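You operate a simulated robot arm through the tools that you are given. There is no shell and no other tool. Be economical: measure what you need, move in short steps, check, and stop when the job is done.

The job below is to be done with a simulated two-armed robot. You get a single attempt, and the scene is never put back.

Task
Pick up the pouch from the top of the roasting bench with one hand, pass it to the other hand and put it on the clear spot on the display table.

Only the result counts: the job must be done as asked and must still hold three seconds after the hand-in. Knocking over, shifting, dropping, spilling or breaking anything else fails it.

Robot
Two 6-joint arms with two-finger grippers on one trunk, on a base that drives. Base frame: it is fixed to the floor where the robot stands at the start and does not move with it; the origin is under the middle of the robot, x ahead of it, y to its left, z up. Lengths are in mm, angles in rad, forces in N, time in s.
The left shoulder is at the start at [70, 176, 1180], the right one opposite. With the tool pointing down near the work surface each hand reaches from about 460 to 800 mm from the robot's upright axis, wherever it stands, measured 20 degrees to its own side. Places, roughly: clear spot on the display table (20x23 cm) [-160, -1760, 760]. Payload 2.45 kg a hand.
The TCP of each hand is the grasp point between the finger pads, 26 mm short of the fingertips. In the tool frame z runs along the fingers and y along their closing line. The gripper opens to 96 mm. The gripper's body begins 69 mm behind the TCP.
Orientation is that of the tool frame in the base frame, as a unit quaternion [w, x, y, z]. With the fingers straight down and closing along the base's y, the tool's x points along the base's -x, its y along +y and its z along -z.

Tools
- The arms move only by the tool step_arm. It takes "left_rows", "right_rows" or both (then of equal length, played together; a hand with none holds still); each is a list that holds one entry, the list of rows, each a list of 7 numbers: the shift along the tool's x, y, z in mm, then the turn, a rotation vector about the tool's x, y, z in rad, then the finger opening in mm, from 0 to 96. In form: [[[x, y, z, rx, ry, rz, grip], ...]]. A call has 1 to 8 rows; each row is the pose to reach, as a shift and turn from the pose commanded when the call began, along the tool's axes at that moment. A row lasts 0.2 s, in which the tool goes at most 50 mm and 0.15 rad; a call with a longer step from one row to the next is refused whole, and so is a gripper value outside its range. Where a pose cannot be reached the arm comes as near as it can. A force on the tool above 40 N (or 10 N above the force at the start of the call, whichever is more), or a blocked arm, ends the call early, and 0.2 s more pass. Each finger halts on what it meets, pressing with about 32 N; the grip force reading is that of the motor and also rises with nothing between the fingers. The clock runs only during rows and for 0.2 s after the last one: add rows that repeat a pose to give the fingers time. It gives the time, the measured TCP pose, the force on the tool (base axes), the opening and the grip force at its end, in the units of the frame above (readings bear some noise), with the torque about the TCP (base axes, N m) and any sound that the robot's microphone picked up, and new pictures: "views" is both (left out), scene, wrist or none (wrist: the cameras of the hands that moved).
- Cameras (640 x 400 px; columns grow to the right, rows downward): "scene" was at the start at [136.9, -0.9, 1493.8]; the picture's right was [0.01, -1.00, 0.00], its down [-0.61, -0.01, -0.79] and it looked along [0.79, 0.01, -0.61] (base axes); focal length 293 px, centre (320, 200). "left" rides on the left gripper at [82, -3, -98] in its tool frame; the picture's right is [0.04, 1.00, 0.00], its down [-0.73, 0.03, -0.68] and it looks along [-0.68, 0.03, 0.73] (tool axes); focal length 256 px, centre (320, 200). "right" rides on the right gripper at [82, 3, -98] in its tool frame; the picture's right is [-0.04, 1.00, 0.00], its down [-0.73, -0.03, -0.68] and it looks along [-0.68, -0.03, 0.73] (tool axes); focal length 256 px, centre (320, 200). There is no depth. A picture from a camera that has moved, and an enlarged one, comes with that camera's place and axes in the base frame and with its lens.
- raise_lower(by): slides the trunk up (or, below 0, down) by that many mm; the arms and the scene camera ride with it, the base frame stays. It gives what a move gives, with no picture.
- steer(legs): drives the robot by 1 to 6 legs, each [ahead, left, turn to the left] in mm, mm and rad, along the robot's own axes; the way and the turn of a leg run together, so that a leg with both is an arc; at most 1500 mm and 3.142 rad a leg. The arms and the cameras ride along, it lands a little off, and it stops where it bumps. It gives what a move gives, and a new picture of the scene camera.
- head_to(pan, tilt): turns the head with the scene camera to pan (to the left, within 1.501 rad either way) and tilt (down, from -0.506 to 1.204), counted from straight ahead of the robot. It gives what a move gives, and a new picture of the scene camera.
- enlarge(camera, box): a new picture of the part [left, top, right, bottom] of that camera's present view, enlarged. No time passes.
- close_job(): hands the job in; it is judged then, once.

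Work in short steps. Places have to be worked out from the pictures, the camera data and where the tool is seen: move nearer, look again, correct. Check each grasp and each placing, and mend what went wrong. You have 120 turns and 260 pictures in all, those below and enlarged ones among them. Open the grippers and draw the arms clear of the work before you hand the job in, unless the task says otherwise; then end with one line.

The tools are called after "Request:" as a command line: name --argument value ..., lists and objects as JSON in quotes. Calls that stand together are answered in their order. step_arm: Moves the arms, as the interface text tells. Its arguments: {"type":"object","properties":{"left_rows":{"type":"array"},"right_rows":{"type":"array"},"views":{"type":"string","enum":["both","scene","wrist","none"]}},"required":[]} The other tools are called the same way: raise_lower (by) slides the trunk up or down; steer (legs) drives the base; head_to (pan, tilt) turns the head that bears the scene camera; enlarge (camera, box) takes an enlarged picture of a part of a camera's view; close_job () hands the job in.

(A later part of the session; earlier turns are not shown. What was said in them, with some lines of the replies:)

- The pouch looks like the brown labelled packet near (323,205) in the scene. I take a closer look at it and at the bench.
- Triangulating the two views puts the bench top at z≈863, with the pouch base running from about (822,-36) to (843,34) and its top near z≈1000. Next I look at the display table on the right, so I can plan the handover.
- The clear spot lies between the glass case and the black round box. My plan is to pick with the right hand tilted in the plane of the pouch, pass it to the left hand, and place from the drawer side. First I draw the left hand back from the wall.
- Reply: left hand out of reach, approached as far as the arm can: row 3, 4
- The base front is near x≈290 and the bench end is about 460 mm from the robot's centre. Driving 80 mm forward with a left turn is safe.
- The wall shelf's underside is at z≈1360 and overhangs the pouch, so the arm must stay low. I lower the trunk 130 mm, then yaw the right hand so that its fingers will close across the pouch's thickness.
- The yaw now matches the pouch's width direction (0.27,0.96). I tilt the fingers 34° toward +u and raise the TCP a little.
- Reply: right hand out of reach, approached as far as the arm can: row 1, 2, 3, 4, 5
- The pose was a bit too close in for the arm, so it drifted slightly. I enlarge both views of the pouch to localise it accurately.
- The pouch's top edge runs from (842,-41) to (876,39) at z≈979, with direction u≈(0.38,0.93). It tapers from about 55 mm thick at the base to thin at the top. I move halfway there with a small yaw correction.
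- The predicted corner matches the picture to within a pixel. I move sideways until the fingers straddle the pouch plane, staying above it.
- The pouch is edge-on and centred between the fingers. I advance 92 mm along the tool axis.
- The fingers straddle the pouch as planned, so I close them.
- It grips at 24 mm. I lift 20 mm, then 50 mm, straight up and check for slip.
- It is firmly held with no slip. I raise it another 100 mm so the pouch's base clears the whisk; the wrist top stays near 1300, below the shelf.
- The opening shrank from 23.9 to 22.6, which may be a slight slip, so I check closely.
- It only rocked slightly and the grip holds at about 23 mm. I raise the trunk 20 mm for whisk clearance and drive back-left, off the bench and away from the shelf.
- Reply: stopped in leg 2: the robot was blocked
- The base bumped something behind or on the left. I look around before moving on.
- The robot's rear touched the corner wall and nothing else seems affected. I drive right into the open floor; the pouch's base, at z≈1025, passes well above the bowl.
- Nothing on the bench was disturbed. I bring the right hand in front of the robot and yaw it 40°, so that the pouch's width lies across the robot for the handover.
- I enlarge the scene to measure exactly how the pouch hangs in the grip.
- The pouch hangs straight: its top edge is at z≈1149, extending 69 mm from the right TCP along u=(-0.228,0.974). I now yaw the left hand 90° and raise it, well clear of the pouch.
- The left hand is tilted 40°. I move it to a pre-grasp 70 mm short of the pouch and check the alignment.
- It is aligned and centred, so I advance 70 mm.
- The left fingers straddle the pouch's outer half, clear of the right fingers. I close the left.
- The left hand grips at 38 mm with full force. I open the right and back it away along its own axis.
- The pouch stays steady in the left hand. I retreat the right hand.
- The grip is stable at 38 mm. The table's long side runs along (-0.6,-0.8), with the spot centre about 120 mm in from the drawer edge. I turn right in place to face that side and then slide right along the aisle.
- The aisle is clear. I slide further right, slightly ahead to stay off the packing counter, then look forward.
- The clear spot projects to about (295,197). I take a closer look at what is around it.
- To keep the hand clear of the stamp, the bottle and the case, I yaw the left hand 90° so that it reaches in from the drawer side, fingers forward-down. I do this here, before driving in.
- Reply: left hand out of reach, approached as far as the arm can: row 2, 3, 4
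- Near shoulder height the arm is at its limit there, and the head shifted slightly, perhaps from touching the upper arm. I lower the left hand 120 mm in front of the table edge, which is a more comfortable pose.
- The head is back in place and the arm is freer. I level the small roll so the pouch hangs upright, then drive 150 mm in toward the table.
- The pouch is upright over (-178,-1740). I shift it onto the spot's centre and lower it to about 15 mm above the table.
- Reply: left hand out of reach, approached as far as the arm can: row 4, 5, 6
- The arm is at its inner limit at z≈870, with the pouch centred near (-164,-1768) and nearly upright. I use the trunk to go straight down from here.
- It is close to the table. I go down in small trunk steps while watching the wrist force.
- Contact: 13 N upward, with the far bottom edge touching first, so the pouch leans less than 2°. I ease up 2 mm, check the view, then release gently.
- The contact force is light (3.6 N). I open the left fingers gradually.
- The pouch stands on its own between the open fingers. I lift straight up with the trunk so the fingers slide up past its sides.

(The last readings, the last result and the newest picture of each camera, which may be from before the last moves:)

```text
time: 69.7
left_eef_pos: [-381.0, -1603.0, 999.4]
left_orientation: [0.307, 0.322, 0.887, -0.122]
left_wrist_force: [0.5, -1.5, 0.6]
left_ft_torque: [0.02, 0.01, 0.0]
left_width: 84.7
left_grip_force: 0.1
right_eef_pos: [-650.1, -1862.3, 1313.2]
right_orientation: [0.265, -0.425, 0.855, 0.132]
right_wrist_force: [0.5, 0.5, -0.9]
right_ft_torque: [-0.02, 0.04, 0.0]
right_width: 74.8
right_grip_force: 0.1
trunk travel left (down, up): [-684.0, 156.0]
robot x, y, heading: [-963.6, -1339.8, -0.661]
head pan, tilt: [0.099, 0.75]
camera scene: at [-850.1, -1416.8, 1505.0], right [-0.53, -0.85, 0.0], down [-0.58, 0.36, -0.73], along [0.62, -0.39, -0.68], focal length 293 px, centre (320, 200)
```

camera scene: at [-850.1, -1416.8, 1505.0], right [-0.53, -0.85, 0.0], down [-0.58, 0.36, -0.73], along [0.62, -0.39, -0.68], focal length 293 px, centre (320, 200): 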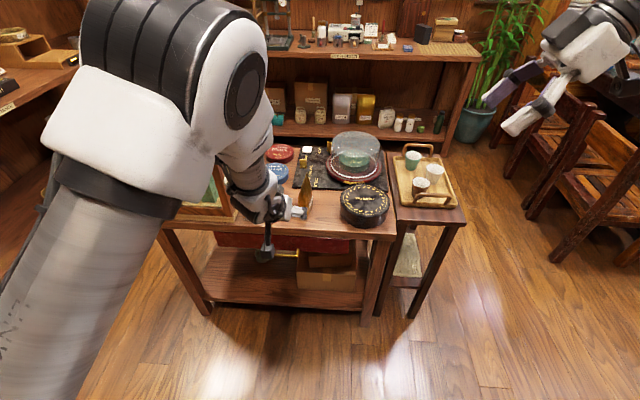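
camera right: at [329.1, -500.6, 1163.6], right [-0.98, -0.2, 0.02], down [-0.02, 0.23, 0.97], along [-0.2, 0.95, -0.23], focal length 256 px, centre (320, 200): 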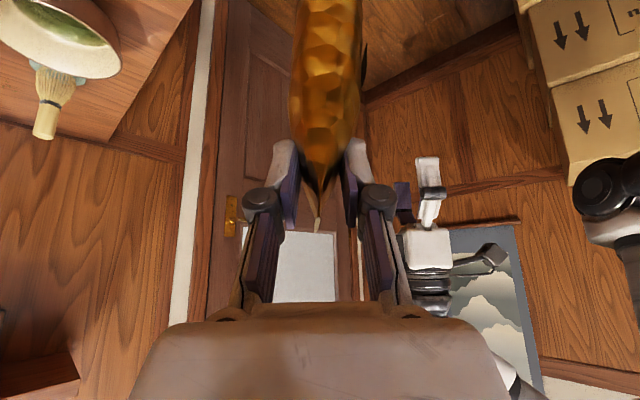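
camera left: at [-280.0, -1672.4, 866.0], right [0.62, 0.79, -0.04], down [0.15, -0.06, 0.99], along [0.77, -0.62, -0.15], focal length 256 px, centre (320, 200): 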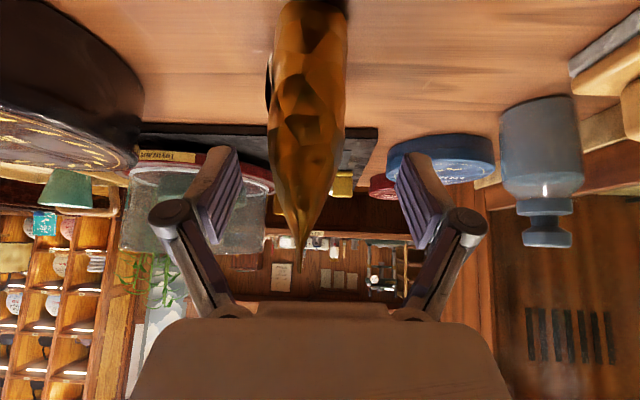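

Both hands are clear of the table. I check the pouch from the wrist camera and the scene camera.

Request:
enlarge --camera "scene" --box '[240, 130, 400, 250]'

Request:
enlarge --camera "left" --box '[0, 0, 640, 400]'

```text
3.33 times, centred on (320, 190) of scene
camera zoom: at [-850.1, -1416.8, 1505.0], right [-0.53, -0.85, 0.0], down [-0.58, 0.36, -0.73], along [0.62, -0.39, -0.68], focal length 978 px, centre (320, 233)
```

zoom: 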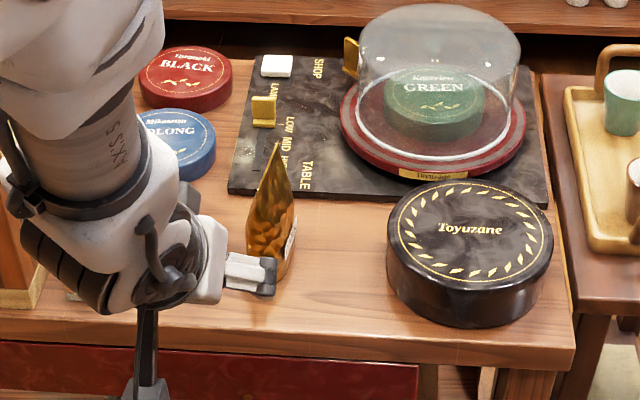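

```text
1.00 times, centred on (320, 200) of left (not enlarged: the box is as wide or as high as the picture)
camera zoom: at [-477.5, -1523.1, 1025.9], right [0.62, 0.78, -0.04], down [0.15, -0.06, 0.99], along [0.77, -0.62, -0.15], focal length 256 px, centre (320, 200)
```

zoom: 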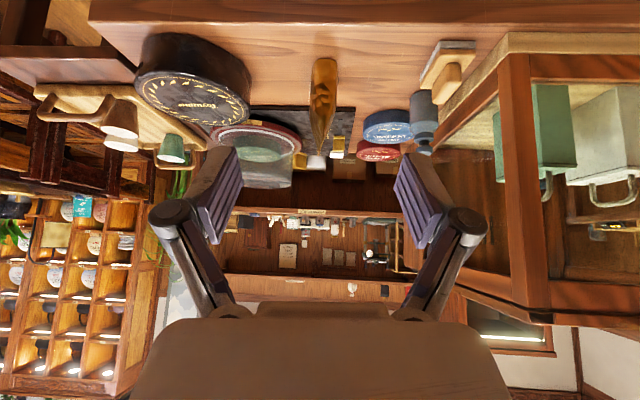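

The pouch stands upright on the clear spot, about 20 mm from its centre. The stamp, bottle, tins, mat and box are undisturbed, the grippers are open and the arms are clear, so I hand the job in.

Request:
close_job

```text
The job is handed in.
```

The pouch was picked up with the right hand, passed to the left and set upright on the display table's clear spot, about 20 mm from its centre; nothing else was knocked over or moved in the final pictures, though the robot lightly bumped a wall once while driving.
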